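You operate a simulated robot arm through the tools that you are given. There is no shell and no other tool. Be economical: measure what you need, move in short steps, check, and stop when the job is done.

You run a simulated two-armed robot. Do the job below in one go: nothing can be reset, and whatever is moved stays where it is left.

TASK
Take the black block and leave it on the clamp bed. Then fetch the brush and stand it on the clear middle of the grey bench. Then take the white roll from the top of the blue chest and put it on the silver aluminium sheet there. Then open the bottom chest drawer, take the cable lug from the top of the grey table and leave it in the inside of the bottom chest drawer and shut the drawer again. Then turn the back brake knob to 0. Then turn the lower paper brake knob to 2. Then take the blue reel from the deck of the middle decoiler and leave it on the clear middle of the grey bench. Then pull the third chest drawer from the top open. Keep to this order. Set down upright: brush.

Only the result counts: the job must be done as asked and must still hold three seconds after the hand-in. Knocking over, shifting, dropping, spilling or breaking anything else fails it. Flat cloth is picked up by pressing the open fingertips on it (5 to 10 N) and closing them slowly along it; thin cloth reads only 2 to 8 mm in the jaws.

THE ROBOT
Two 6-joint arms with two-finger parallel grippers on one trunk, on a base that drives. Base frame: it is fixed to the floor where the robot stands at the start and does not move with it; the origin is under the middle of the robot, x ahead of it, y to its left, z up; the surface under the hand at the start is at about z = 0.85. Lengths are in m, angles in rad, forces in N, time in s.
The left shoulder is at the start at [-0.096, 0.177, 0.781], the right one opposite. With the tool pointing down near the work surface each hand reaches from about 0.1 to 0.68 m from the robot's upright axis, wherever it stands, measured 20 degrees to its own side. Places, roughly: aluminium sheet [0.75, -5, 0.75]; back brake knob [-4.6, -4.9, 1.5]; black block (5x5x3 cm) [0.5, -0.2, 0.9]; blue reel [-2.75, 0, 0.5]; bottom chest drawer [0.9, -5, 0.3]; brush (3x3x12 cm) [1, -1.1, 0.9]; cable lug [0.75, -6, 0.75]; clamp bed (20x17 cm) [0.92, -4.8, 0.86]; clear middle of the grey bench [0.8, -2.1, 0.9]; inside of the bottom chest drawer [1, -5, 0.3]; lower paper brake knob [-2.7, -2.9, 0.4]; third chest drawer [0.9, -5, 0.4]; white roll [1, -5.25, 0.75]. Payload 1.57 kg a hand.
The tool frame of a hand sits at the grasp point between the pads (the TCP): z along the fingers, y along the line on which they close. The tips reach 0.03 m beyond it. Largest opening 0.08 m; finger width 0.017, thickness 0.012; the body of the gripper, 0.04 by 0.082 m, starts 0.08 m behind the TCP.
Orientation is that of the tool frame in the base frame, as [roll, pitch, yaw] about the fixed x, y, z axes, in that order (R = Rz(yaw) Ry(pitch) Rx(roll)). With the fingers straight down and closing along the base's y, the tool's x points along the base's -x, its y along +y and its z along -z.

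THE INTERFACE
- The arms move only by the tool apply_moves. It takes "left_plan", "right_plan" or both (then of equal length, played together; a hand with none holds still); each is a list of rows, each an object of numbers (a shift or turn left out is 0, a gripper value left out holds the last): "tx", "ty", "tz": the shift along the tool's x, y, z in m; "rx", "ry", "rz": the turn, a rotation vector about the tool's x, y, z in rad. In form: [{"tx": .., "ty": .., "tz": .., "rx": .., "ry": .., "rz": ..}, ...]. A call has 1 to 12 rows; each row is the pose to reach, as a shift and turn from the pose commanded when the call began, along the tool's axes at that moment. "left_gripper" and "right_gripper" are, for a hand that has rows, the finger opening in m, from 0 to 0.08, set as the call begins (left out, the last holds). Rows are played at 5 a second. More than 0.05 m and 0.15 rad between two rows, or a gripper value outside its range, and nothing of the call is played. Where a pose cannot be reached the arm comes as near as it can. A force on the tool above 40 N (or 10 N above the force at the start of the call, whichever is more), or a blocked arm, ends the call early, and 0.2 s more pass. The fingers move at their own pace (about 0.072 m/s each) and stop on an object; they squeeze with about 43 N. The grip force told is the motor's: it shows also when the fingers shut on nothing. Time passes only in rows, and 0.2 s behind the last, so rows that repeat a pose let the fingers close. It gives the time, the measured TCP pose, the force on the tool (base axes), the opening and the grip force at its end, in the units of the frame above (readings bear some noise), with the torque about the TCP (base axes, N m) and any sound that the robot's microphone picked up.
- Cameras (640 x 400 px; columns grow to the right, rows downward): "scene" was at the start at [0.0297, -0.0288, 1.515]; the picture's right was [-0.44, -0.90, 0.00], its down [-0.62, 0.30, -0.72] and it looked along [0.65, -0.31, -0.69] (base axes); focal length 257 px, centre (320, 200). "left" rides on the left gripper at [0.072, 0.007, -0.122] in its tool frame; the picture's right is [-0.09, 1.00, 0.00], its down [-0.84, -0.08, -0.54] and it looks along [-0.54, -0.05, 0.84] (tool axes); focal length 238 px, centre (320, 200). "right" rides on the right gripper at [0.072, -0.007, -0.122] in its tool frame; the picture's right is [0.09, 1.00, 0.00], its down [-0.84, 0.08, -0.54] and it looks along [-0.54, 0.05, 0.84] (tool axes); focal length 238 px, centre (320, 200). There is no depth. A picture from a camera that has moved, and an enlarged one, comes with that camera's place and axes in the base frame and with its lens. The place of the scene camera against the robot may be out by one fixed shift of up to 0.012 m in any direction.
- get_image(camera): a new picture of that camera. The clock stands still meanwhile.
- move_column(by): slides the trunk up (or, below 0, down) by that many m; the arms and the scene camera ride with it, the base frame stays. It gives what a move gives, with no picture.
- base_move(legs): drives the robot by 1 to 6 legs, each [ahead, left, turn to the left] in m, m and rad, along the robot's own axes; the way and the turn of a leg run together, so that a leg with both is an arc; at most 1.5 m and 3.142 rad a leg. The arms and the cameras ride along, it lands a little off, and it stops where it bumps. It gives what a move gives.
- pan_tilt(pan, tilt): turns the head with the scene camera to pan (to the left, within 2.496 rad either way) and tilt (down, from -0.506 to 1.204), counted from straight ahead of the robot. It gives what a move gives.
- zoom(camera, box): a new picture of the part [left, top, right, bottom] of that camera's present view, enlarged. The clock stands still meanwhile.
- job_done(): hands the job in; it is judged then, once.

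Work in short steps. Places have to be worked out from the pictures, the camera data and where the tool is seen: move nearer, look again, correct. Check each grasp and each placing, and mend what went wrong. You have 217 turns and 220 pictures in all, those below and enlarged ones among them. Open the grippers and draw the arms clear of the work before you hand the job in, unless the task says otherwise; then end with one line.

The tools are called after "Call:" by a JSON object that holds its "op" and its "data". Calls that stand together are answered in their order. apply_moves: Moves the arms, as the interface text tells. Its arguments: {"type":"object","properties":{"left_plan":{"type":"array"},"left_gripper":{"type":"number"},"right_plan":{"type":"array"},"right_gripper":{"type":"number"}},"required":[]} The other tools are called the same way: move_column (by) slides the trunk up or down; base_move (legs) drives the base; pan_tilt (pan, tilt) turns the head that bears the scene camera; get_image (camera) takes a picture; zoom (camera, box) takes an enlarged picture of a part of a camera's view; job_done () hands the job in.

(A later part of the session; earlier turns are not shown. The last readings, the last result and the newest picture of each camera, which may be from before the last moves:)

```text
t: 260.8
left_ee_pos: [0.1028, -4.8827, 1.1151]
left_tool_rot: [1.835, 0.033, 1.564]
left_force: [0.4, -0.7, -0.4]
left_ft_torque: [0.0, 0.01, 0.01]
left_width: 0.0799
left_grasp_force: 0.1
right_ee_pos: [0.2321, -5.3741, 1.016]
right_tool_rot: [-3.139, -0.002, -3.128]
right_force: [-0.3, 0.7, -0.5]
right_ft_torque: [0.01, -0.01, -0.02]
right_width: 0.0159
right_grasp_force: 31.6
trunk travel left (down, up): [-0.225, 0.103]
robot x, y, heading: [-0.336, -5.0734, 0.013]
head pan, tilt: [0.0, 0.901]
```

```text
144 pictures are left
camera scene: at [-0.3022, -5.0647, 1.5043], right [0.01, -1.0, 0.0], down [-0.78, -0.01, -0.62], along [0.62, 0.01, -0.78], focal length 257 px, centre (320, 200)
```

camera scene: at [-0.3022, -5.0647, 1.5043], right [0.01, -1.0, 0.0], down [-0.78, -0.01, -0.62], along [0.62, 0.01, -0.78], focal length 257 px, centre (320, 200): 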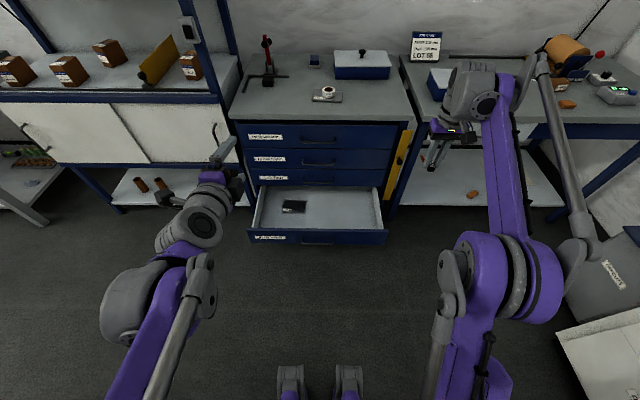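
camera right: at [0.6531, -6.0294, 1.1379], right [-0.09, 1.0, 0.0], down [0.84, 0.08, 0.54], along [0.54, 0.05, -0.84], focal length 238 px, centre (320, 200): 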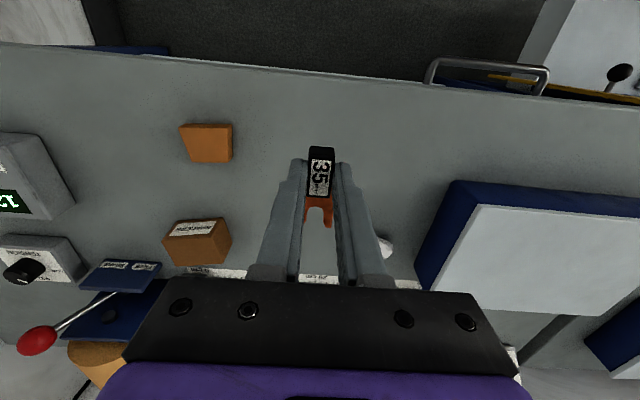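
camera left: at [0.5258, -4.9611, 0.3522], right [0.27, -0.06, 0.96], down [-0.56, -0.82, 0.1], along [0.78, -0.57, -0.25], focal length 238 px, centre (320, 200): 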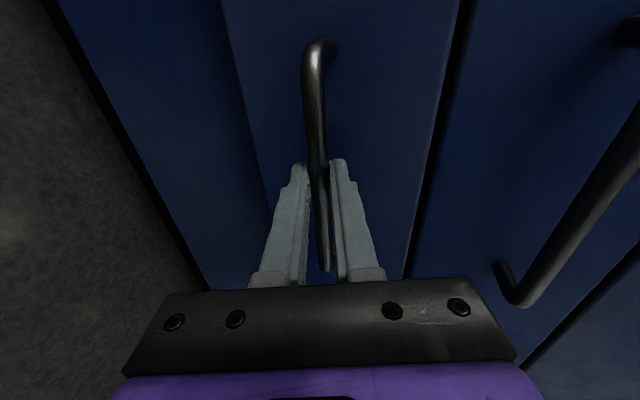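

The drawer interior spans about x 0.38–0.67, y -4.73..-5.37. I bring the right hand inward, lower the trunk, and drive forward 0.27 m.

Call:
{"op": "apply_moves", "data": {"right_plan": [{"ty": 0.04}, {"ty": 0.08}, {"ty": 0.12}, {"ty": 0.16}, {"ty": 0.18}]}}

Call:
{"op": "move_column", "data": {"by": -0.22}}

Call:
{"op": "base_move", "data": {"legs": [[0.27, 0, -0.013]]}}

Call:
{"op": "get_image", "data": {"camera": "right"}}

Call:
{"op": "get_image", "data": {"camera": "scene"}}

```text
t: 262.0
left_ee_pos: [0.1027, -4.8838, 1.1164]
left_tool_rot: [1.834, 0.034, 1.564]
left_force: [-0.4, -0.1, -1.4]
left_ft_torque: [0.03, -0.01, -0.02]
left_width: 0.0802
left_grasp_force: 0.1
right_ee_pos: [0.2282, -5.1934, 1.0166]
right_tool_rot: [3.141, -0.003, -3.127]
right_force: [-1.1, 0.4, -1.0]
right_ft_torque: [0.0, -0.03, 0.0]
right_width: 0.0157
right_grasp_force: 31.5
trunk travel left (down, up): [-0.225, 0.103]
robot x, y, heading: [-0.3344, -5.0756, 0.015]
head pan, tilt: [0.0, 0.901]
```

```text
t: 264.3
left_ee_pos: [0.1026, -4.8827, 0.8954]
left_tool_rot: [1.835, 0.033, 1.566]
left_force: [0.0, -0.1, 0.2]
left_ft_torque: [0.01, -0.02, 0.0]
left_width: 0.0799
left_grasp_force: 0.1
right_ee_pos: [0.228, -5.1947, 0.7961]
right_tool_rot: [3.141, -0.002, -3.128]
right_force: [0.0, -0.4, -0.3]
right_ft_torque: [-0.01, -0.04, -0.01]
right_width: 0.0157
right_grasp_force: 31.9
trunk travel left (down, up): [-0.005, 0.323]
robot x, y, heading: [-0.3335, -5.0726, 0.02]
head pan, tilt: [0.0, 0.901]
```

```text
t: 266.2
left_ee_pos: [0.3769, -4.888, 0.8948]
left_tool_rot: [1.837, 0.033, 1.548]
left_force: [0.2, -0.1, 0.7]
left_ft_torque: [0.03, -0.01, -0.02]
left_width: 0.0799
left_grasp_force: 0.1
right_ee_pos: [0.4974, -5.2, 0.7952]
right_tool_rot: [-3.141, -0.002, 3.139]
right_force: [0.1, -0.6, -0.3]
right_ft_torque: [0.0, 0.02, -0.03]
right_width: 0.0159
right_grasp_force: 31.7
trunk travel left (down, up): [-0.005, 0.323]
robot x, y, heading: [-0.0621, -5.0686, 0.001]
head pan, tilt: [0.0, 0.901]
```

```text
143 pictures are left
camera right: at [0.4273, -5.2069, 0.9172], right [-0.09, 1.0, 0.0], down [0.84, 0.08, 0.54], along [0.54, 0.05, -0.84], focal length 238 px, centre (320, 200)
```

right: 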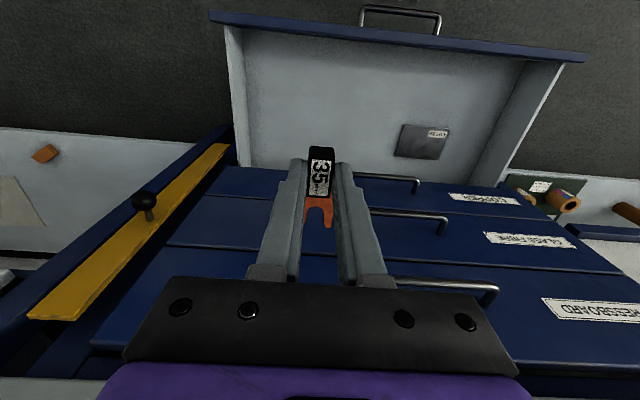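

```text
142 pictures are left
camera scene: at [0.0189, -5.063, 1.2819], right [0.0, -1.0, 0.0], down [-0.78, 0.0, -0.62], along [0.62, 0.0, -0.78], focal length 257 px, centre (320, 200)
```

scene: 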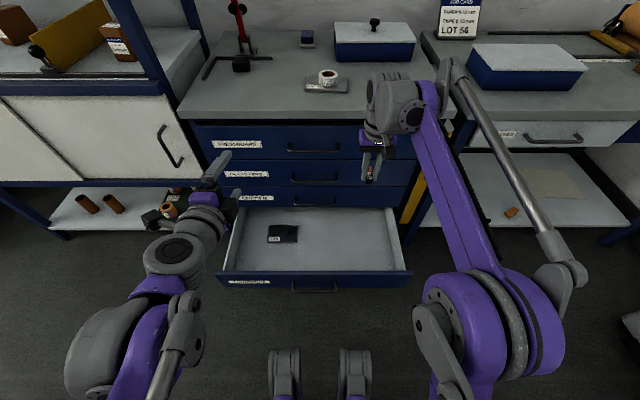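

Over the drawer. I go 3 cm further in and lower the lug to z≈0.42 first.

Call:
{"op": "apply_moves", "data": {"right_plan": [{"tx": -0.015, "tz": 0.04}, {"tx": -0.03, "tz": 0.08}, {"tx": -0.03, "tz": 0.12}, {"tx": -0.03, "tz": 0.16}, {"tx": -0.03, "tz": 0.2}, {"tx": -0.03, "tz": 0.24}, {"tx": -0.03, "tz": 0.28}, {"tx": -0.03, "tz": 0.32}, {"tx": -0.03, "tz": 0.36}, {"tx": -0.03, "tz": 0.38}]}}

Call:
{"op": "get_image", "data": {"camera": "right"}}

Call:
{"op": "get_image", "data": {"camera": "scene"}}

```text
t: 268.4
left_ee_pos: [0.3778, -4.8877, 0.8946]
left_tool_rot: [1.834, 0.035, 1.547]
left_force: [0.1, 0.3, 0.4]
left_ft_torque: [0.05, 0.02, 0.02]
left_width: 0.08
left_grasp_force: 0.1
right_ee_pos: [0.529, -5.2019, 0.4149]
right_tool_rot: [-3.141, -0.003, 3.14]
right_force: [0.4, 0.6, -0.1]
right_ft_torque: [-0.04, 0.01, 0.03]
right_width: 0.016
right_grasp_force: 31.7
trunk travel left (down, up): [-0.005, 0.323]
robot x, y, heading: [-0.0638, -5.0694, -0.0]
head pan, tilt: [0.0, 0.901]
```

```text
141 pictures are left
camera right: at [0.4581, -5.2073, 0.5374], right [-0.09, 1.0, 0.0], down [0.84, 0.08, 0.54], along [0.54, 0.05, -0.84], focal length 238 px, centre (320, 200)
```

right: 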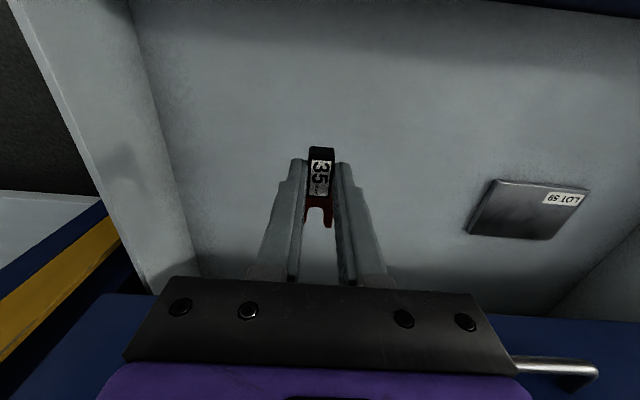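

```text
140 pictures are left
camera scene: at [0.0185, -5.063, 1.282], right [0.0, -1.0, 0.0], down [-0.78, 0.0, -0.62], along [0.62, 0.0, -0.78], focal length 257 px, centre (320, 200)
```

scene: 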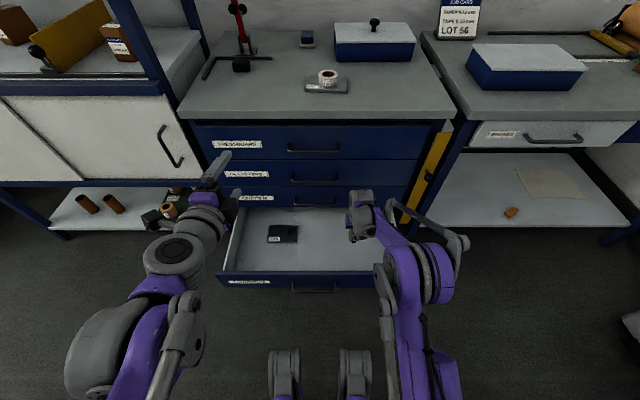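

Clear path. I lower further in fine steps until contact.

Call:
{"op": "apply_moves", "data": {"right_plan": [{"tz": 0.03}, {"tz": 0.05}, {"tz": 0.06}, {"tz": 0.07}, {"tz": 0.08}, {"tz": 0.085}]}}

Call:
{"op": "get_image", "data": {"camera": "right"}}

```text
t: 269.9
left_ee_pos: [0.3778, -4.8874, 0.8952]
left_tool_rot: [1.834, 0.035, 1.547]
left_force: [-0.5, -0.5, 0.0]
left_ft_torque: [-0.02, -0.02, 0.01]
left_width: 0.08
left_grasp_force: 0.1
right_ee_pos: [0.5299, -5.2007, 0.3317]
right_tool_rot: [-3.141, -0.002, 3.139]
right_force: [-0.7, -0.1, -0.2]
right_ft_torque: [-0.01, -0.02, 0.01]
right_width: 0.0161
right_grasp_force: 31.3
trunk travel left (down, up): [-0.005, 0.323]
robot x, y, heading: [-0.061, -5.0699, -0.002]
head pan, tilt: [0.0, 0.901]
```

```text
139 pictures are left
camera right: at [0.4578, -5.2064, 0.4522], right [-0.09, 1.0, 0.0], down [0.84, 0.08, 0.54], along [0.54, 0.05, -0.84], focal length 238 px, centre (320, 200)
```

right: 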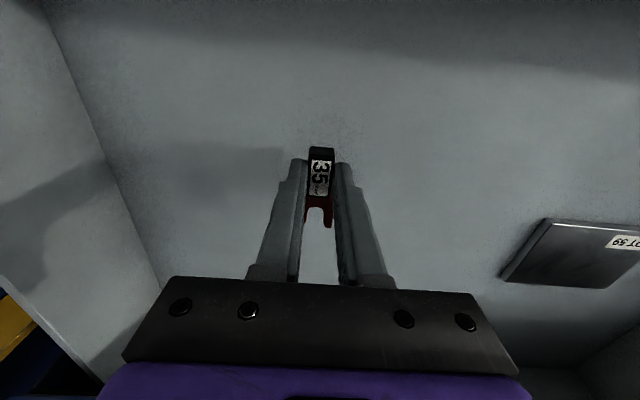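

Call:
{"op": "apply_moves", "data": {"right_plan": [{"tz": 0.008}, {"tz": 0.016}, {"tz": 0.024}, {"tz": 0.03}]}}

```text
t: 270.9
left_ee_pos: [0.3767, -4.8878, 0.8954]
left_tool_rot: [1.835, 0.033, 1.547]
left_force: [0.5, 0.1, -0.1]
left_ft_torque: [0.01, 0.03, 0.01]
left_width: 0.08
left_grasp_force: 0.0
right_ee_pos: [0.5276, -5.201, 0.3014]
right_tool_rot: [3.141, -0.001, 3.138]
right_force: [0.6, 0.2, -0.8]
right_ft_torque: [-0.02, 0.02, 0.01]
right_width: 0.0159
right_grasp_force: 31.2
trunk travel left (down, up): [-0.005, 0.323]
robot x, y, heading: [-0.0601, -5.0703, -0.003]
head pan, tilt: [0.0, 0.901]
```

Call:
{"op": "apply_moves", "data": {"right_plan": [{"tz": 0.006}, {"tz": 0.012}, {"tz": 0.016}, {"tz": 0.02}]}}

Call:
{"op": "get_image", "data": {"camera": "right"}}

```text
t: 271.7
left_ee_pos: [0.3762, -4.887, 0.8946]
left_tool_rot: [1.834, 0.035, 1.547]
left_force: [-0.8, 0.8, 0.2]
left_ft_torque: [0.0, -0.01, 0.01]
left_width: 0.0798
left_grasp_force: 0.0
right_ee_pos: [0.5273, -5.2, 0.2882]
right_tool_rot: [-3.141, 0.001, 3.141]
right_force: [-0.3, -0.5, 20.3]
right_ft_torque: [-0.04, -0.09, -0.01]
right_width: 0.0161
right_grasp_force: 31.5
trunk travel left (down, up): [-0.005, 0.323]
robot x, y, heading: [-0.0638, -5.071, -0.003]
head pan, tilt: [0.0, 0.901]
stopped in row 4 (right hand): the force on the tool passed its limit at 62 N (the readings are from after the stop); the commanded pose is now the measured one
```

```text
138 pictures are left
camera right: at [0.4564, -5.2063, 0.4091], right [-0.09, 1.0, 0.0], down [0.84, 0.08, 0.54], along [0.54, 0.05, -0.84], focal length 238 px, centre (320, 200)
```

right: 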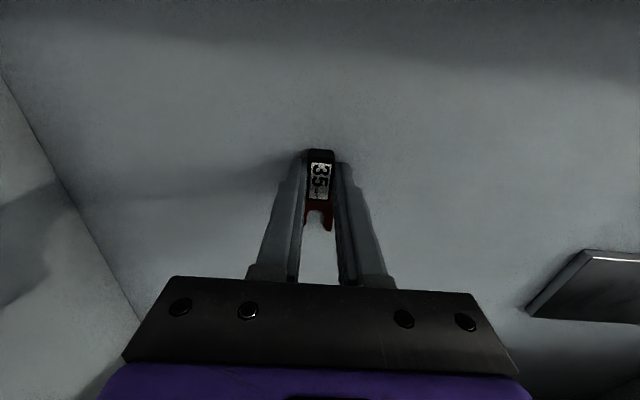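

Floor contact. I relieve slightly, release, and rise out of the drawer.

Call:
{"op": "apply_moves", "data": {"right_plan": [{"tz": -0.002}, {"tz": -0.002}]}}

Call:
{"op": "apply_moves", "data": {"right_plan": [{"tz": 0}, {"tz": 0}], "right_gripper": 0.04}}

Call:
{"op": "apply_moves", "data": {"right_plan": [{"tz": -0.04}, {"tz": -0.08}, {"tz": -0.12}, {"tz": -0.16}, {"tz": -0.2}, {"tz": -0.24}, {"tz": -0.28}, {"tz": -0.32}, {"tz": -0.36}, {"tz": -0.4}, {"tz": -0.44}, {"tz": -0.48}]}}

Call:
{"op": "get_image", "data": {"camera": "right"}}

```text
t: 272.3
left_ee_pos: [0.3769, -4.8865, 0.8946]
left_tool_rot: [1.835, 0.033, 1.549]
left_force: [0.3, 0.2, -0.2]
left_ft_torque: [-0.02, 0.0, -0.03]
left_width: 0.0799
left_grasp_force: 0.1
right_ee_pos: [0.528, -5.1994, 0.2883]
right_tool_rot: [3.141, -0.001, 3.139]
right_force: [1.1, -0.8, 1.5]
right_ft_torque: [-0.03, -0.01, -0.01]
right_width: 0.0162
right_grasp_force: 31.5
trunk travel left (down, up): [-0.005, 0.323]
robot x, y, heading: [-0.0623, -5.0694, -0.0]
head pan, tilt: [0.0, 0.901]
```

```text
t: 272.9
left_ee_pos: [0.3774, -4.887, 0.895]
left_tool_rot: [1.834, 0.034, 1.548]
left_force: [-0.7, 1.5, -0.8]
left_ft_torque: [0.02, -0.01, 0.02]
left_width: 0.0803
left_grasp_force: 0.1
right_ee_pos: [0.5276, -5.2005, 0.2891]
right_tool_rot: [3.141, -0.002, 3.139]
right_force: [0.1, -0.1, -0.1]
right_ft_torque: [0.0, 0.02, 0.02]
right_width: 0.0398
right_grasp_force: 0.1
trunk travel left (down, up): [-0.005, 0.323]
robot x, y, heading: [-0.0629, -5.0693, -0.001]
head pan, tilt: [0.0, 0.901]
```

```text
t: 275.5
left_ee_pos: [0.3779, -4.888, 0.8942]
left_tool_rot: [1.835, 0.033, 1.549]
left_force: [0.8, 0.6, 0.7]
left_ft_torque: [0.01, 0.02, 0.0]
left_width: 0.08
left_grasp_force: 0.1
right_ee_pos: [0.5265, -5.2006, 0.7712]
right_tool_rot: [3.141, -0.001, 3.141]
right_force: [0.2, -0.2, 0.3]
right_ft_torque: [0.01, 0.01, 0.0]
right_width: 0.0399
right_grasp_force: 0.0
trunk travel left (down, up): [-0.005, 0.323]
robot x, y, heading: [-0.0623, -5.0703, 0.001]
head pan, tilt: [0.0, 0.901]
```

```text
137 pictures are left
camera right: at [0.455, -5.2062, 0.8912], right [-0.09, 1.0, 0.0], down [0.84, 0.08, 0.54], along [0.54, 0.05, -0.84], focal length 238 px, centre (320, 200)
```

right: 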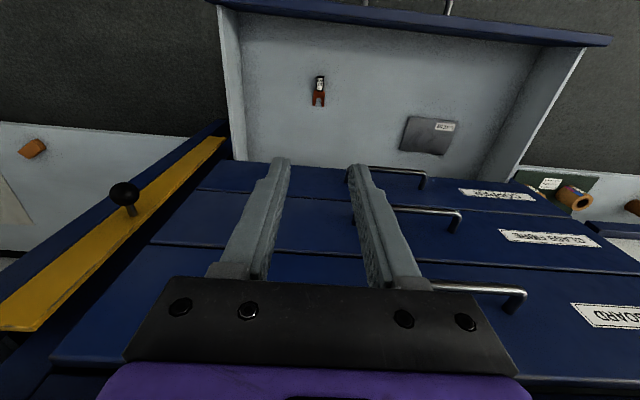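

The lug lies in the drawer. To close it I'll re-grip the handle with the left hand: back off, shift right, fold the right hand, and lower the left hand as before.

Call:
{"op": "base_move", "data": {"legs": [[-0.33, 0, 0], [0, -0.13, 0]]}}

Call:
{"op": "apply_moves", "data": {"left_plan": [{"ty": -0.04, "tz": 0.022}, {"ty": -0.08, "tz": 0.045}, {"ty": -0.12, "tz": 0.068}, {"ty": -0.16, "tz": 0.09}, {"ty": -0.2, "tz": 0.113}, {"ty": -0.24, "tz": 0.136}, {"ty": -0.28, "tz": 0.16}, {"ty": -0.32, "tz": 0.18}], "right_plan": [{"tx": 0.03}, {"tx": 0.06}, {"tx": 0.09}, {"tx": 0.12}, {"tx": 0.15}, {"tx": 0.18}, {"tx": 0.21}, {"tx": 0.24}]}}

Call:
{"op": "apply_moves", "data": {"left_plan": [{"ty": -0.04, "tz": 0.025}, {"ty": -0.08, "tz": 0.05}, {"ty": -0.12, "tz": 0.075}, {"ty": -0.16, "tz": 0.1}, {"ty": -0.19, "tz": 0.125}, {"ty": -0.2, "tz": 0.13}]}}

Call:
{"op": "get_image", "data": {"camera": "left"}}

```text
t: 279.1
left_ee_pos: [0.0459, -5.0174, 0.8951]
left_tool_rot: [1.834, 0.033, 1.546]
left_force: [0.2, 0.1, 0.3]
left_ft_torque: [0.03, 0.0, -0.01]
left_width: 0.08
left_grasp_force: 0.0
right_ee_pos: [0.1953, -5.3307, 0.7706]
right_tool_rot: [3.141, -0.003, 3.139]
right_force: [-0.2, -0.4, -0.5]
right_ft_torque: [0.04, 0.0, -0.02]
right_width: 0.0401
right_grasp_force: 0.1
trunk travel left (down, up): [-0.005, 0.323]
robot x, y, heading: [-0.3959, -5.2003, -0.001]
head pan, tilt: [0.0, 0.901]
```

```text
t: 280.9
left_ee_pos: [0.1345, -5.0322, 0.5415]
left_tool_rot: [1.835, 0.034, 1.546]
left_force: [-0.6, -0.4, -0.1]
left_ft_torque: [0.03, -0.04, -0.03]
left_width: 0.0803
left_grasp_force: 0.0
right_ee_pos: [-0.0444, -5.3303, 0.7674]
right_tool_rot: [-3.141, -0.003, 3.139]
right_force: [-0.4, 0.1, -0.1]
right_ft_torque: [0.01, -0.02, -0.02]
right_width: 0.0396
right_grasp_force: 0.0
trunk travel left (down, up): [-0.005, 0.323]
robot x, y, heading: [-0.392, -5.202, 0.0]
head pan, tilt: [0.0, 0.901]
```

```text
t: 282.3
left_ee_pos: [0.2078, -5.0408, 0.3127]
left_tool_rot: [1.833, 0.032, 1.547]
left_force: [-0.6, 0.6, -0.1]
left_ft_torque: [0.02, 0.01, -0.03]
left_width: 0.0799
left_grasp_force: 0.0
left hand out of reach, approached as far as the arm can: row 2, 3, 4
right_ee_pos: [-0.0447, -5.3307, 0.7693]
right_tool_rot: [3.141, -0.002, 3.137]
right_force: [-0.5, -0.1, -1.0]
right_ft_torque: [0.02, 0.0, -0.01]
right_width: 0.04
right_grasp_force: 0.0
trunk travel left (down, up): [-0.005, 0.323]
robot x, y, heading: [-0.3906, -5.1983, 0.001]
head pan, tilt: [0.0, 0.901]
```

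```text
136 pictures are left
camera left: at [0.094, -4.9646, 0.3497], right [0.26, -0.07, 0.96], down [-0.56, -0.82, 0.09], along [0.78, -0.57, -0.25], focal length 238 px, centre (320, 200)
```

left: 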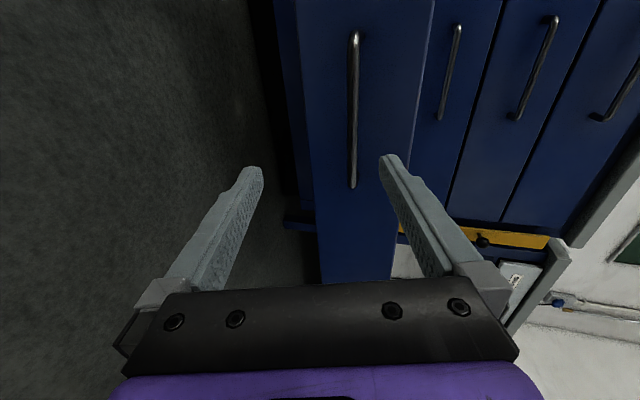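

Same alignment as before; I drive 0.13 m forward and close on the bar.

Call:
{"op": "base_move", "data": {"legs": [[0.13, 0, 0]]}}

Call:
{"op": "get_image", "data": {"camera": "left"}}

```text
t: 283.6
left_ee_pos: [0.3383, -5.0389, 0.3132]
left_tool_rot: [1.836, 0.033, 1.549]
left_force: [1.1, 0.5, -0.3]
left_ft_torque: [0.01, 0.0, 0.02]
left_width: 0.0801
left_grasp_force: 0.1
right_ee_pos: [0.0865, -5.3296, 0.7686]
right_tool_rot: [3.141, -0.004, 3.139]
right_force: [-0.1, 1.1, -0.4]
right_ft_torque: [0.0, 0.02, -0.02]
right_width: 0.0398
right_grasp_force: 0.0
trunk travel left (down, up): [-0.005, 0.323]
robot x, y, heading: [-0.2631, -5.2002, -0.0]
head pan, tilt: [0.0, 0.901]
```

```text
135 pictures are left
camera left: at [0.2245, -4.9639, 0.35], right [0.26, -0.07, 0.96], down [-0.56, -0.82, 0.1], along [0.79, -0.57, -0.25], focal length 238 px, centre (320, 200)
```

left: 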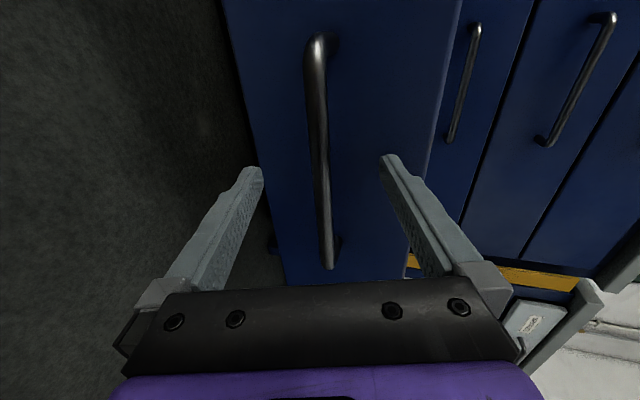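

Aligned. I grip and push forward by driving 0.29 m.

Call:
{"op": "apply_moves", "data": {"left_plan": [{"tz": 0}, {"tz": 0}, {"tz": 0}, {"tz": 0}], "left_gripper": 0.0}}

Call:
{"op": "base_move", "data": {"legs": [[0.285, 0, 0]]}}

Call:
{"op": "get_image", "data": {"camera": "left"}}

```text
t: 284.6
left_ee_pos: [0.3385, -5.0393, 0.3139]
left_tool_rot: [1.833, 0.032, 1.547]
left_force: [1.4, 0.3, 13.9]
left_ft_torque: [0.47, -0.21, -0.06]
left_width: 0.0119
left_grasp_force: 29.7
right_ee_pos: [0.0857, -5.329, 0.7691]
right_tool_rot: [-3.141, 0.001, 3.141]
right_force: [-0.4, 0.0, -0.1]
right_ft_torque: [0.01, -0.02, 0.01]
right_width: 0.0401
right_grasp_force: 0.0
trunk travel left (down, up): [-0.005, 0.323]
robot x, y, heading: [-0.2638, -5.1975, -0.001]
head pan, tilt: [0.0, 0.901]
```

```text
t: 286.6
left_ee_pos: [0.6277, -5.0399, 0.3141]
left_tool_rot: [1.831, 0.034, 1.548]
left_force: [-1.2, 25.1, 15.5]
left_ft_torque: [0.59, -0.24, 0.36]
left_width: 0.0119
left_grasp_force: 28.9
right_ee_pos: [0.3729, -5.3302, 0.77]
right_tool_rot: [3.141, 0.0, 3.137]
right_force: [-0.4, -0.7, -0.1]
right_ft_torque: [-0.04, 0.01, 0.03]
right_width: 0.0399
right_grasp_force: 0.1
trunk travel left (down, up): [-0.005, 0.323]
robot x, y, heading: [0.024, -5.1964, -0.002]
head pan, tilt: [0.0, 0.901]
```

```text
134 pictures are left
camera left: at [0.5126, -4.9641, 0.3509], right [0.25, -0.07, 0.96], down [-0.56, -0.82, 0.09], along [0.79, -0.57, -0.25], focal length 238 px, centre (320, 200)
```

left: 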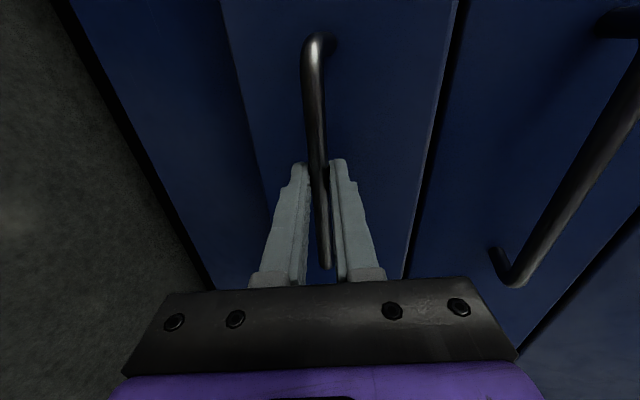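

About 1 cm is left to shut; I push on until it resists.

Call:
{"op": "base_move", "data": {"legs": [[0.02, 0, 0]]}}

```text
t: 287.4
left_ee_pos: [0.6469, -5.0408, 0.3115]
left_tool_rot: [1.834, 0.032, 1.547]
left_force: [-12.6, 0.5, -17.4]
left_ft_torque: [0.47, 0.18, -0.35]
left_width: 0.0118
left_grasp_force: 29.2
right_ee_pos: [0.3942, -5.3307, 0.7684]
right_tool_rot: [3.141, -0.002, 3.137]
right_force: [-0.8, 0.0, 0.3]
right_ft_torque: [0.01, 0.02, 0.01]
right_width: 0.0401
right_grasp_force: 0.0
trunk travel left (down, up): [-0.005, 0.323]
robot x, y, heading: [0.0482, -5.2009, -0.002]
head pan, tilt: [0.0, 0.901]
```

It now presses against the closed stop (TCP 0.647). I release, back away and look.

Call:
{"op": "apply_moves", "data": {"left_plan": [{"tz": 0}, {"tz": 0}, {"tz": 0}], "left_gripper": 0.08}}

Call:
{"op": "base_move", "data": {"legs": [[-0.3, 0, 0]]}}

Call:
{"op": "get_image", "data": {"camera": "left"}}

Call:
{"op": "zoom", "data": {"camera": "scene", "box": [200, 60, 440, 210]}}

```text
t: 288.2
left_ee_pos: [0.6468, -5.0396, 0.3118]
left_tool_rot: [1.835, 0.033, 1.548]
left_force: [-3.7, 0.1, -3.8]
left_ft_torque: [-0.07, -0.02, 0.03]
left_width: 0.0762
left_grasp_force: 0.1
right_ee_pos: [0.3954, -5.3306, 0.7692]
right_tool_rot: [3.141, -0.004, 3.139]
right_force: [0.6, 0.1, 0.4]
right_ft_torque: [0.0, 0.0, -0.02]
right_width: 0.0402
right_grasp_force: 0.0
trunk travel left (down, up): [-0.005, 0.323]
robot x, y, heading: [0.0458, -5.1978, -0.003]
head pan, tilt: [0.0, 0.901]
```

```text
t: 290.2
left_ee_pos: [0.3473, -5.037, 0.3135]
left_tool_rot: [1.835, 0.033, 1.552]
left_force: [0.3, -0.4, -0.8]
left_ft_torque: [-0.01, -0.03, 0.03]
left_width: 0.0799
left_grasp_force: 0.1
right_ee_pos: [0.0945, -5.3307, 0.7685]
right_tool_rot: [3.141, -0.001, -3.141]
right_force: [0.8, 0.6, 0.0]
right_ft_torque: [-0.01, 0.0, 0.0]
right_width: 0.0401
right_grasp_force: 0.1
trunk travel left (down, up): [-0.005, 0.323]
robot x, y, heading: [-0.2521, -5.2003, 0.001]
head pan, tilt: [0.0, 0.901]
```

```text
133 pictures are left
camera left: at [0.2329, -4.9619, 0.3499], right [0.26, -0.07, 0.96], down [-0.56, -0.82, 0.09], along [0.79, -0.56, -0.25], focal length 238 px, centre (320, 200)
```

left: 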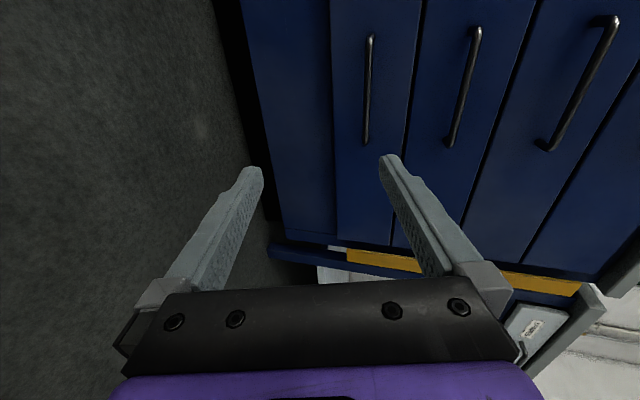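

```text
2.67 times, centred on (320, 135) of scene
camera zoom: at [-0.1746, -5.1919, 1.282], right [0.0, -1.0, 0.0], down [-0.78, 0.0, -0.62], along [0.62, 0.0, -0.78], focal length 686 px, centre (320, 373)
```

zoom: 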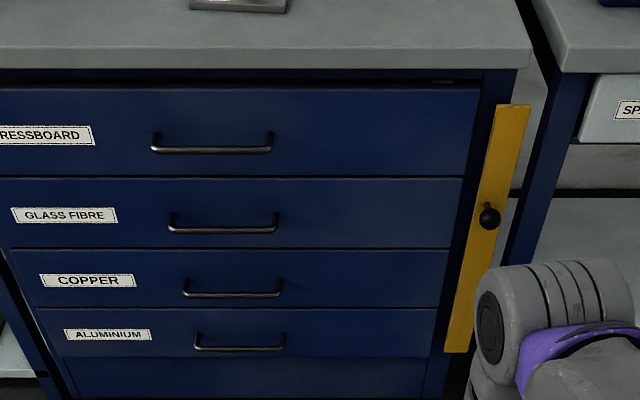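

The drawer is shut. Next the brake knobs: I raise the arms and trunk, then turn around.

Call:
{"op": "apply_moves", "data": {"left_plan": [{"ty": 0.04, "tz": -0.02}, {"ty": 0.08, "tz": -0.04}, {"ty": 0.12, "tz": -0.06}, {"ty": 0.16, "tz": -0.08}, {"ty": 0.2, "tz": -0.1}, {"ty": 0.24, "tz": -0.12}, {"ty": 0.28, "tz": -0.15}, {"ty": 0.32, "tz": -0.18}, {"ty": 0.36, "tz": -0.21}, {"ty": 0.4, "tz": -0.24}, {"ty": 0.44, "tz": -0.27}, {"ty": 0.48, "tz": -0.3}]}}

Call:
{"op": "move_column", "data": {"by": 0.22}}

Call:
{"op": "base_move", "data": {"legs": [[-0.5, -0.1, 0]]}}

Call:
{"op": "pan_tilt", "data": {"pan": -2.49, "tilt": 0.2}}

Call:
{"op": "get_image", "data": {"camera": "scene"}}

Call:
{"op": "pan_tilt", "data": {"pan": 2.49, "tilt": 0.2}}

Call:
{"op": "get_image", "data": {"camera": "scene"}}

```text
t: 292.8
left_ee_pos: [0.1846, -5.0165, 0.8547]
left_tool_rot: [1.835, 0.033, 1.552]
left_force: [0.1, -0.3, -0.9]
left_ft_torque: [0.01, -0.02, -0.02]
left_width: 0.0798
left_grasp_force: 0.1
right_ee_pos: [0.0958, -5.3292, 0.7693]
right_tool_rot: [3.14, -0.001, -3.141]
right_force: [0.3, 0.2, 0.5]
right_ft_torque: [0.01, 0.05, 0.0]
right_width: 0.04
right_grasp_force: 0.1
trunk travel left (down, up): [-0.005, 0.323]
robot x, y, heading: [-0.2541, -5.2022, -0.001]
head pan, tilt: [0.0, 0.901]
```

```text
t: 295.1
left_ee_pos: [0.1821, -5.0169, 1.0734]
left_tool_rot: [1.835, 0.034, 1.552]
left_force: [0.0, -0.1, 0.3]
left_ft_torque: [-0.01, 0.0, -0.02]
left_width: 0.08
left_grasp_force: 0.0
right_ee_pos: [0.0937, -5.3295, 0.9897]
right_tool_rot: [3.141, -0.001, -3.141]
right_force: [0.1, 0.2, -0.5]
right_ft_torque: [0.0, 0.0, -0.01]
right_width: 0.04
right_grasp_force: 0.0
trunk travel left (down, up): [-0.225, 0.103]
robot x, y, heading: [-0.2559, -5.1984, 0.005]
head pan, tilt: [0.0, 0.901]
```

```text
t: 298.1
left_ee_pos: [-0.3185, -5.1185, 1.0742]
left_tool_rot: [1.833, 0.035, 1.548]
left_force: [-0.4, 0.9, 0.3]
left_ft_torque: [0.0, 0.01, -0.02]
left_width: 0.08
left_grasp_force: 0.0
right_ee_pos: [-0.4066, -5.43, 0.9895]
right_tool_rot: [3.141, -0.001, 3.137]
right_force: [0.4, -0.2, -0.5]
right_ft_torque: [-0.04, -0.04, 0.02]
right_width: 0.04
right_grasp_force: 0.0
trunk travel left (down, up): [-0.225, 0.103]
robot x, y, heading: [-0.7575, -5.2987, 0.002]
head pan, tilt: [0.0, 0.901]
```

```text
t: 300.4
left_ee_pos: [-0.3179, -5.1179, 1.0731]
left_tool_rot: [1.833, 0.034, 1.55]
left_force: [-0.2, 0.2, 0.1]
left_ft_torque: [0.01, -0.03, -0.02]
left_width: 0.0798
left_grasp_force: 0.2
right_ee_pos: [-0.4069, -5.4298, 0.9887]
right_tool_rot: [-3.141, -0.002, 3.139]
right_force: [-0.2, 0.0, -0.5]
right_ft_torque: [0.02, 0.02, -0.01]
right_width: 0.0399
right_grasp_force: 0.1
trunk travel left (down, up): [-0.225, 0.103]
robot x, y, heading: [-0.7565, -5.3032, -0.002]
head pan, tilt: [-2.491, 0.201]
```

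```text
131 pictures are left
camera scene: at [-0.8748, -5.3483, 1.5659], right [-0.6, 0.8, 0.0], down [0.16, 0.12, -0.98], along [-0.78, -0.59, -0.2], focal length 257 px, centre (320, 200)
```

scene: 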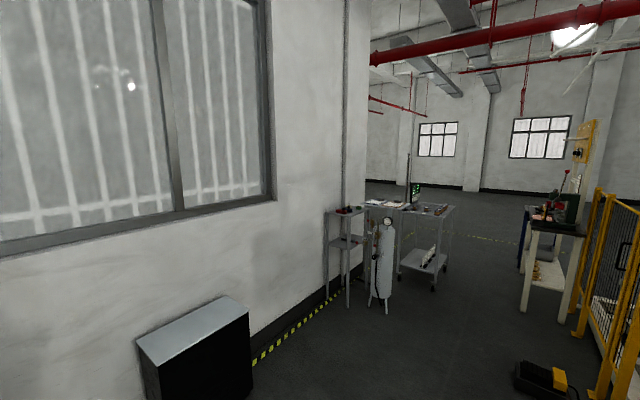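

```text
t: 304.3
left_ee_pos: [-0.3179, -5.1181, 1.0743]
left_tool_rot: [1.836, 0.035, 1.548]
left_force: [0.7, -1.0, -0.1]
left_ft_torque: [-0.04, -0.03, 0.04]
left_width: 0.0802
left_grasp_force: 0.1
right_ee_pos: [-0.4074, -5.4298, 0.9884]
right_tool_rot: [3.14, -0.003, 3.138]
right_force: [-0.3, -0.2, 0.9]
right_ft_torque: [0.03, 0.0, -0.02]
right_width: 0.0401
right_grasp_force: 0.0
trunk travel left (down, up): [-0.225, 0.103]
robot x, y, heading: [-0.7606, -5.3001, 0.003]
head pan, tilt: [2.491, 0.201]
```

```text
130 pictures are left
camera scene: at [-0.8746, -5.2353, 1.5659], right [0.61, 0.79, 0.0], down [0.16, -0.12, -0.98], along [-0.78, 0.6, -0.2], focal length 257 px, centre (320, 200)
```

scene: 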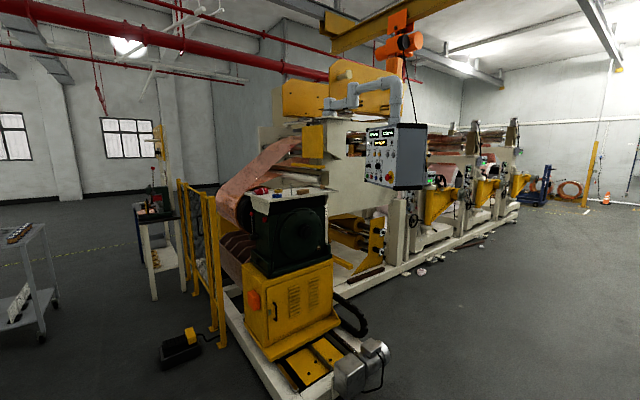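

Zoom toward the expected place of the back brake knob.

Call:
{"op": "zoom", "data": {"camera": "scene", "box": [90, 100, 250, 200]}}

Call:
{"op": "zoom", "data": {"camera": "scene", "box": [110, 160, 350, 310]}}

Call:
{"op": "zoom", "data": {"camera": "scene", "box": [350, 120, 590, 270]}}

```text
4.00 times, centred on (170, 150) of scene
camera zoom: at [-0.8746, -5.2353, 1.5659], right [0.61, 0.79, 0.0], down [0.16, -0.12, -0.98], along [-0.78, 0.6, -0.2], focal length 1028 px, centre (920, 400)
```

zoom: 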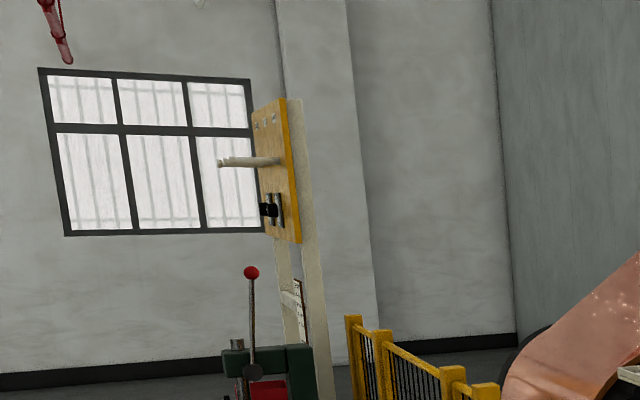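

```text
2.67 times, centred on (230, 235) of scene
camera zoom: at [-0.8746, -5.2353, 1.5659], right [0.61, 0.79, 0.0], down [0.16, -0.12, -0.98], along [-0.78, 0.6, -0.2], focal length 686 px, centre (560, 107)
```

zoom: 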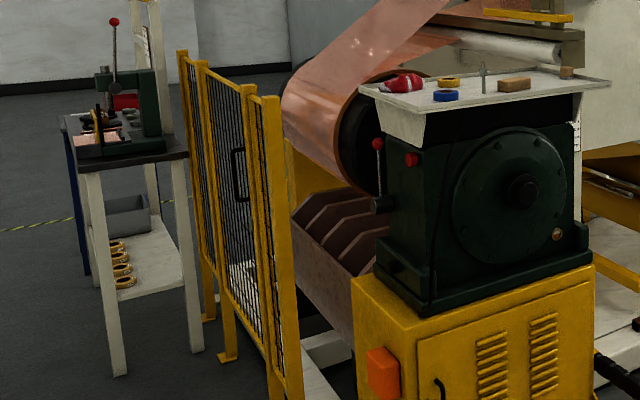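

```text
2.67 times, centred on (470, 195) of scene
camera zoom: at [-0.8746, -5.2353, 1.5659], right [0.61, 0.79, 0.0], down [0.16, -0.12, -0.98], along [-0.78, 0.6, -0.2], focal length 686 px, centre (-80, 213)
```

zoom: 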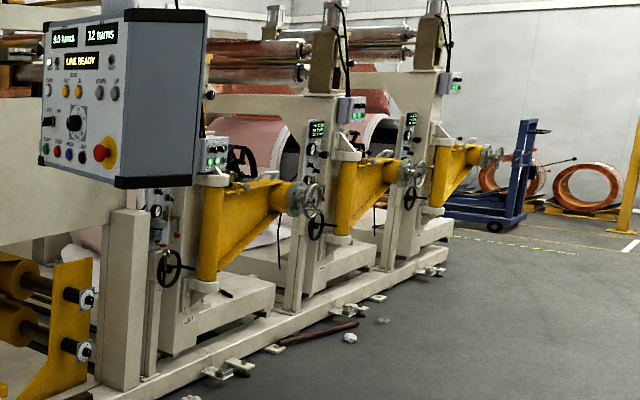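

The knob is on a yellow wooden board on a post behind a bench at x≈-4.6, facing -y. I turn to face +y and strafe along y≈-5.5 (past the foot pedal), stopping to look.

Call:
{"op": "base_move", "data": {"legs": [[0, 0, 1.571], [-0.2, 0, 0], [0, 1.2, 0]]}}

Call:
{"op": "pan_tilt", "data": {"pan": 1.1, "tilt": 0.45}}

Call:
{"op": "get_image", "data": {"camera": "scene"}}

```text
t: 320.1
left_ee_pos: [-2.1305, -5.0438, 1.0738]
left_tool_rot: [1.834, 0.035, 3.102]
left_force: [0.4, -0.4, 0.4]
left_ft_torque: [0.05, 0.03, 0.03]
left_width: 0.0801
left_grasp_force: 0.0
right_ee_pos: [-1.8195, -5.1387, 0.9885]
right_tool_rot: [-3.141, -0.002, -1.588]
right_force: [0.4, 0.7, -0.3]
right_ft_torque: [0.0, -0.01, 0.02]
right_width: 0.0398
right_grasp_force: 0.1
trunk travel left (down, up): [-0.225, 0.103]
robot x, y, heading: [-1.9539, -5.4862, 1.548]
head pan, tilt: [2.491, 0.201]
```

```text
t: 321.6
left_ee_pos: [-2.1292, -5.0449, 1.0742]
left_tool_rot: [1.836, 0.032, 3.104]
left_force: [-0.8, 0.5, 0.3]
left_ft_torque: [0.0, 0.03, -0.01]
left_width: 0.0801
left_grasp_force: 0.0
right_ee_pos: [-1.8189, -5.1384, 0.9894]
right_tool_rot: [3.141, -0.001, -1.589]
right_force: [-0.1, 0.0, 0.8]
right_ft_torque: [0.01, 0.02, -0.04]
right_width: 0.04
right_grasp_force: 0.1
trunk travel left (down, up): [-0.225, 0.103]
robot x, y, heading: [-1.9576, -5.4813, 1.551]
head pan, tilt: [1.1, 0.45]
```

```text
126 pictures are left
camera scene: at [-2.0424, -5.4746, 1.5427], right [0.47, 0.88, 0.0], down [0.38, -0.2, -0.9], along [-0.8, 0.42, -0.44], focal length 257 px, centre (320, 200)
```

scene: 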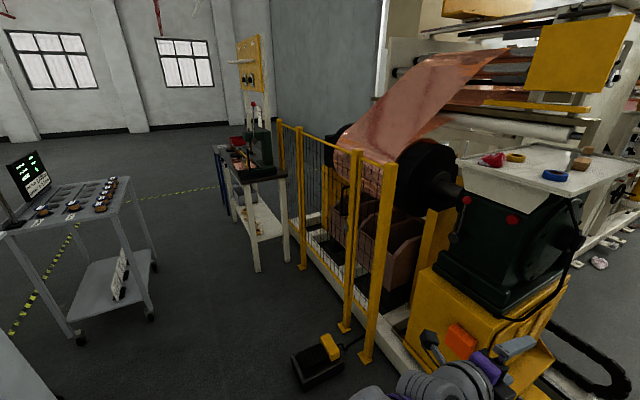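

Call:
{"op": "zoom", "data": {"camera": "scene", "box": [200, 20, 328, 190]}}

```text
2.35 times, centred on (264, 105) of scene
camera zoom: at [-2.0424, -5.4746, 1.5427], right [0.47, 0.88, 0.0], down [0.38, -0.2, -0.9], along [-0.8, 0.42, -0.44], focal length 605 px, centre (452, 424)
```

zoom: 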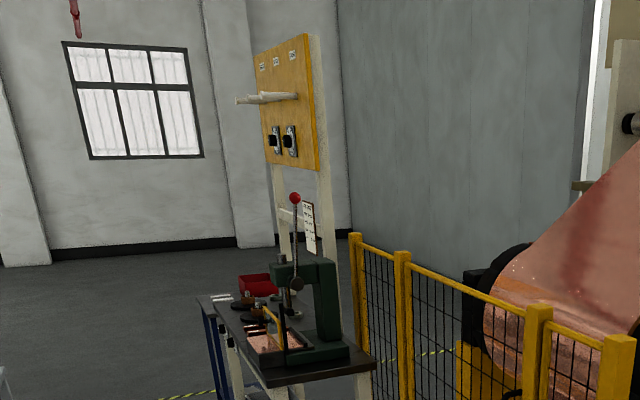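

Call:
{"op": "base_move", "data": {"legs": [[0, 0, 0.02], [0, 1.2, 0]]}}

Call:
{"op": "pan_tilt", "data": {"pan": 0.7, "tilt": 0.3}}

Call:
{"op": "get_image", "data": {"camera": "scene"}}

```text
t: 332.8
left_ee_pos: [-3.3443, -5.0503, 1.0725]
left_tool_rot: [1.835, 0.033, 3.125]
left_force: [-0.3, 0.0, 0.3]
left_ft_torque: [-0.01, 0.01, 0.01]
left_width: 0.0801
left_grasp_force: 0.1
right_ee_pos: [-3.0323, -5.1397, 0.9884]
right_tool_rot: [3.141, -0.003, -1.57]
right_force: [-0.2, 0.2, -0.6]
right_ft_torque: [-0.01, -0.01, -0.01]
right_width: 0.04
right_grasp_force: 0.0
trunk travel left (down, up): [-0.225, 0.103]
robot x, y, heading: [-3.1609, -5.4872, 1.575]
head pan, tilt: [1.1, 0.45]
```

```text
t: 333.7
left_ee_pos: [-3.3438, -5.0497, 1.0736]
left_tool_rot: [1.835, 0.035, 3.124]
left_force: [-0.3, 0.3, -0.1]
left_ft_torque: [-0.01, -0.01, -0.01]
left_width: 0.0801
left_grasp_force: 0.1
right_ee_pos: [-3.0325, -5.1394, 0.989]
right_tool_rot: [-3.141, -0.002, -1.569]
right_force: [0.6, -0.7, -0.4]
right_ft_torque: [0.01, -0.01, -0.01]
right_width: 0.0398
right_grasp_force: 0.0
trunk travel left (down, up): [-0.225, 0.103]
robot x, y, heading: [-3.163, -5.4884, 1.569]
head pan, tilt: [0.7, 0.3]
```

```text
124 pictures are left
camera scene: at [-3.2265, -5.4496, 1.5566], right [0.76, 0.65, 0.0], down [0.19, -0.23, -0.96], along [-0.62, 0.73, -0.3], focal length 257 px, centre (320, 200)
```

scene: 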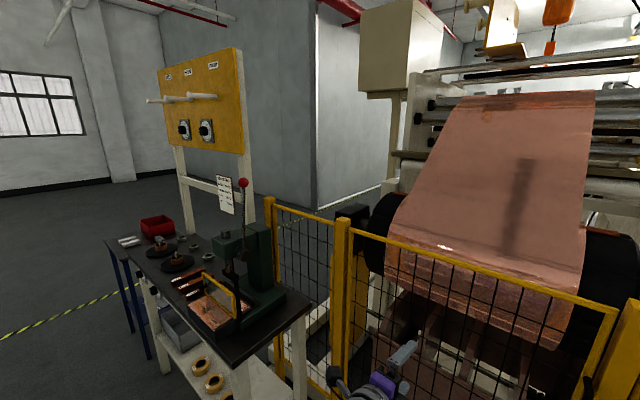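

Call:
{"op": "zoom", "data": {"camera": "scene", "box": [130, 40, 274, 160]}}

Call:
{"op": "zoom", "data": {"camera": "scene", "box": [80, 180, 336, 400]}}

```text
3.33 times, centred on (202, 100) of scene
camera zoom: at [-3.2265, -5.4496, 1.5566], right [0.76, 0.65, 0.0], down [0.19, -0.23, -0.96], along [-0.62, 0.73, -0.3], focal length 857 px, centre (713, 533)
```

zoom: 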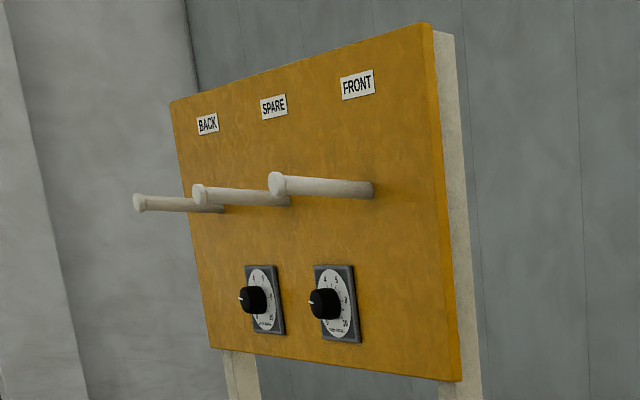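

```text
1.82 times, centred on (208, 290) of scene
camera zoom: at [-3.2265, -5.4496, 1.5566], right [0.76, 0.65, 0.0], down [0.19, -0.23, -0.96], along [-0.62, 0.73, -0.3], focal length 467 px, centre (524, 36)
```

zoom: 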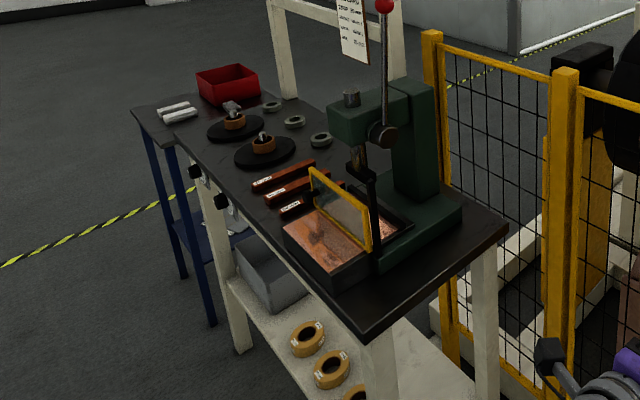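

The left knob under "BACK" is at about [-4.57, -4.89, 1.51]. I'll tuck both hands close so they clear the press while strafing along the bench.

Call:
{"op": "apply_moves", "data": {"left_plan": [{"tz": -0.04}, {"tz": -0.08}, {"tz": -0.12}, {"tz": -0.16}, {"tz": -0.18}], "right_plan": [{"tx": 0.03}, {"tx": 0.06}, {"tx": 0.09}, {"tx": 0.12}, {"tx": 0.15}]}}

Call:
{"op": "pan_tilt", "data": {"pan": 0.7, "tilt": 1.1}}

Call:
{"op": "get_image", "data": {"camera": "scene"}}

```text
t: 334.9
left_ee_pos: [-3.3591, -5.1643, 1.1164]
left_tool_rot: [1.833, 0.034, 3.124]
left_force: [0.1, -0.4, 0.3]
left_ft_torque: [0.01, 0.01, 0.0]
left_width: 0.0798
left_grasp_force: 0.0
left hand out of reach, approached as far as the arm can: row 3, 4, 5
right_ee_pos: [-3.0322, -5.2908, 0.9893]
right_tool_rot: [-3.14, 0.001, -1.568]
right_force: [-1.0, 0.2, 0.3]
right_ft_torque: [0.02, 0.04, 0.05]
right_width: 0.0401
right_grasp_force: 0.0
trunk travel left (down, up): [-0.225, 0.103]
robot x, y, heading: [-3.1636, -5.4854, 1.573]
head pan, tilt: [0.7, 0.3]
```

```text
t: 336.0
left_ee_pos: [-3.3592, -5.1621, 1.1169]
left_tool_rot: [1.835, 0.032, 3.124]
left_force: [0.3, -0.2, 0.8]
left_ft_torque: [0.04, -0.03, 0.02]
left_width: 0.0803
left_grasp_force: 0.1
right_ee_pos: [-3.0312, -5.2898, 0.9886]
right_tool_rot: [-3.141, -0.002, -1.569]
right_force: [0.3, 0.9, -0.6]
right_ft_torque: [0.0, 0.03, 0.02]
right_width: 0.0402
right_grasp_force: 0.1
trunk travel left (down, up): [-0.225, 0.103]
robot x, y, heading: [-3.1616, -5.4889, 1.574]
head pan, tilt: [0.7, 1.1]
```

```text
121 pictures are left
camera scene: at [-3.207, -5.4726, 1.4905], right [0.76, 0.65, 0.0], down [0.58, -0.68, -0.45], along [-0.29, 0.35, -0.89], focal length 257 px, centre (320, 200)
```

scene: 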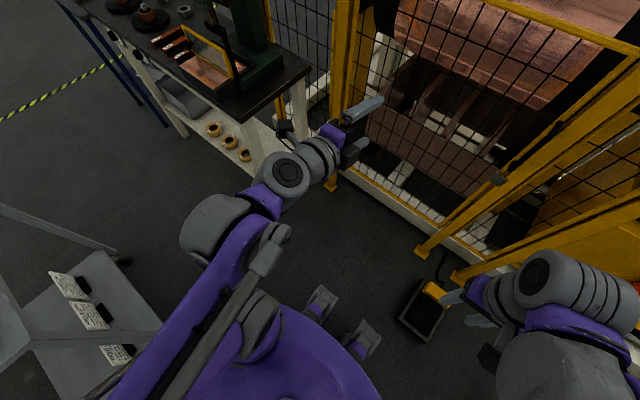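

Call:
{"op": "base_move", "data": {"legs": [[0.02, 0, -0.003], [0, 0.7, 0]]}}

Call:
{"op": "base_move", "data": {"legs": [[0, 0.54, 0]]}}

Call:
{"op": "pan_tilt", "data": {"pan": 0.2, "tilt": 0.2}}

Call:
{"op": "get_image", "data": {"camera": "scene"}}

```text
t: 343.1
left_ee_pos: [-4.068, -5.1365, 1.1168]
left_tool_rot: [1.834, 0.032, 3.115]
left_force: [0.3, 0.1, -0.3]
left_ft_torque: [0.03, -0.03, -0.01]
left_width: 0.0803
left_grasp_force: 0.1
right_ee_pos: [-3.7415, -5.2693, 0.9897]
right_tool_rot: [-3.141, -0.001, -1.576]
right_force: [0.1, 0.0, -0.2]
right_ft_torque: [-0.01, -0.01, 0.0]
right_width: 0.0401
right_grasp_force: 0.0
trunk travel left (down, up): [-0.225, 0.103]
robot x, y, heading: [-3.874, -5.4672, 1.567]
head pan, tilt: [0.7, 1.1]
```

```text
t: 348.2
left_ee_pos: [-4.5998, -5.1341, 1.1169]
left_tool_rot: [1.835, 0.034, 3.112]
left_force: [-0.1, 0.3, 0.3]
left_ft_torque: [-0.03, 0.0, 0.03]
left_width: 0.0802
left_grasp_force: 0.1
right_ee_pos: [-4.2736, -5.2643, 0.9883]
right_tool_rot: [-3.14, -0.001, -1.581]
right_force: [0.7, 1.0, -0.1]
right_ft_torque: [-0.01, -0.01, 0.03]
right_width: 0.0401
right_grasp_force: 0.0
trunk travel left (down, up): [-0.225, 0.103]
robot x, y, heading: [-4.4094, -5.4591, 1.564]
head pan, tilt: [0.7, 1.1]
```

```text
t: 349.4
left_ee_pos: [-4.6004, -5.1335, 1.1167]
left_tool_rot: [1.833, 0.033, 3.113]
left_force: [0.5, 0.0, 0.2]
left_ft_torque: [0.01, -0.03, -0.02]
left_width: 0.08
left_grasp_force: 0.0
right_ee_pos: [-4.2747, -5.2653, 0.989]
right_tool_rot: [3.14, -0.001, -1.58]
right_force: [-0.4, 0.6, 0.2]
right_ft_torque: [-0.01, -0.01, -0.02]
right_width: 0.0401
right_grasp_force: 0.0
trunk travel left (down, up): [-0.225, 0.103]
robot x, y, heading: [-4.4096, -5.4619, 1.56]
head pan, tilt: [0.201, 0.201]
```

```text
120 pictures are left
camera scene: at [-4.4295, -5.4024, 1.5658], right [0.98, 0.19, 0.0], down [0.04, -0.2, -0.98], along [-0.19, 0.96, -0.2], focal length 257 px, centre (320, 200)
```

scene: 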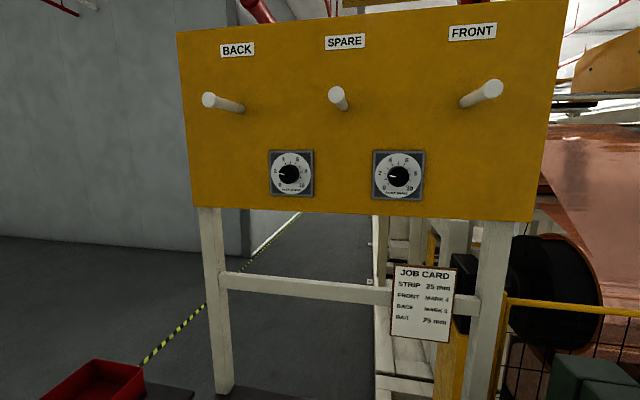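

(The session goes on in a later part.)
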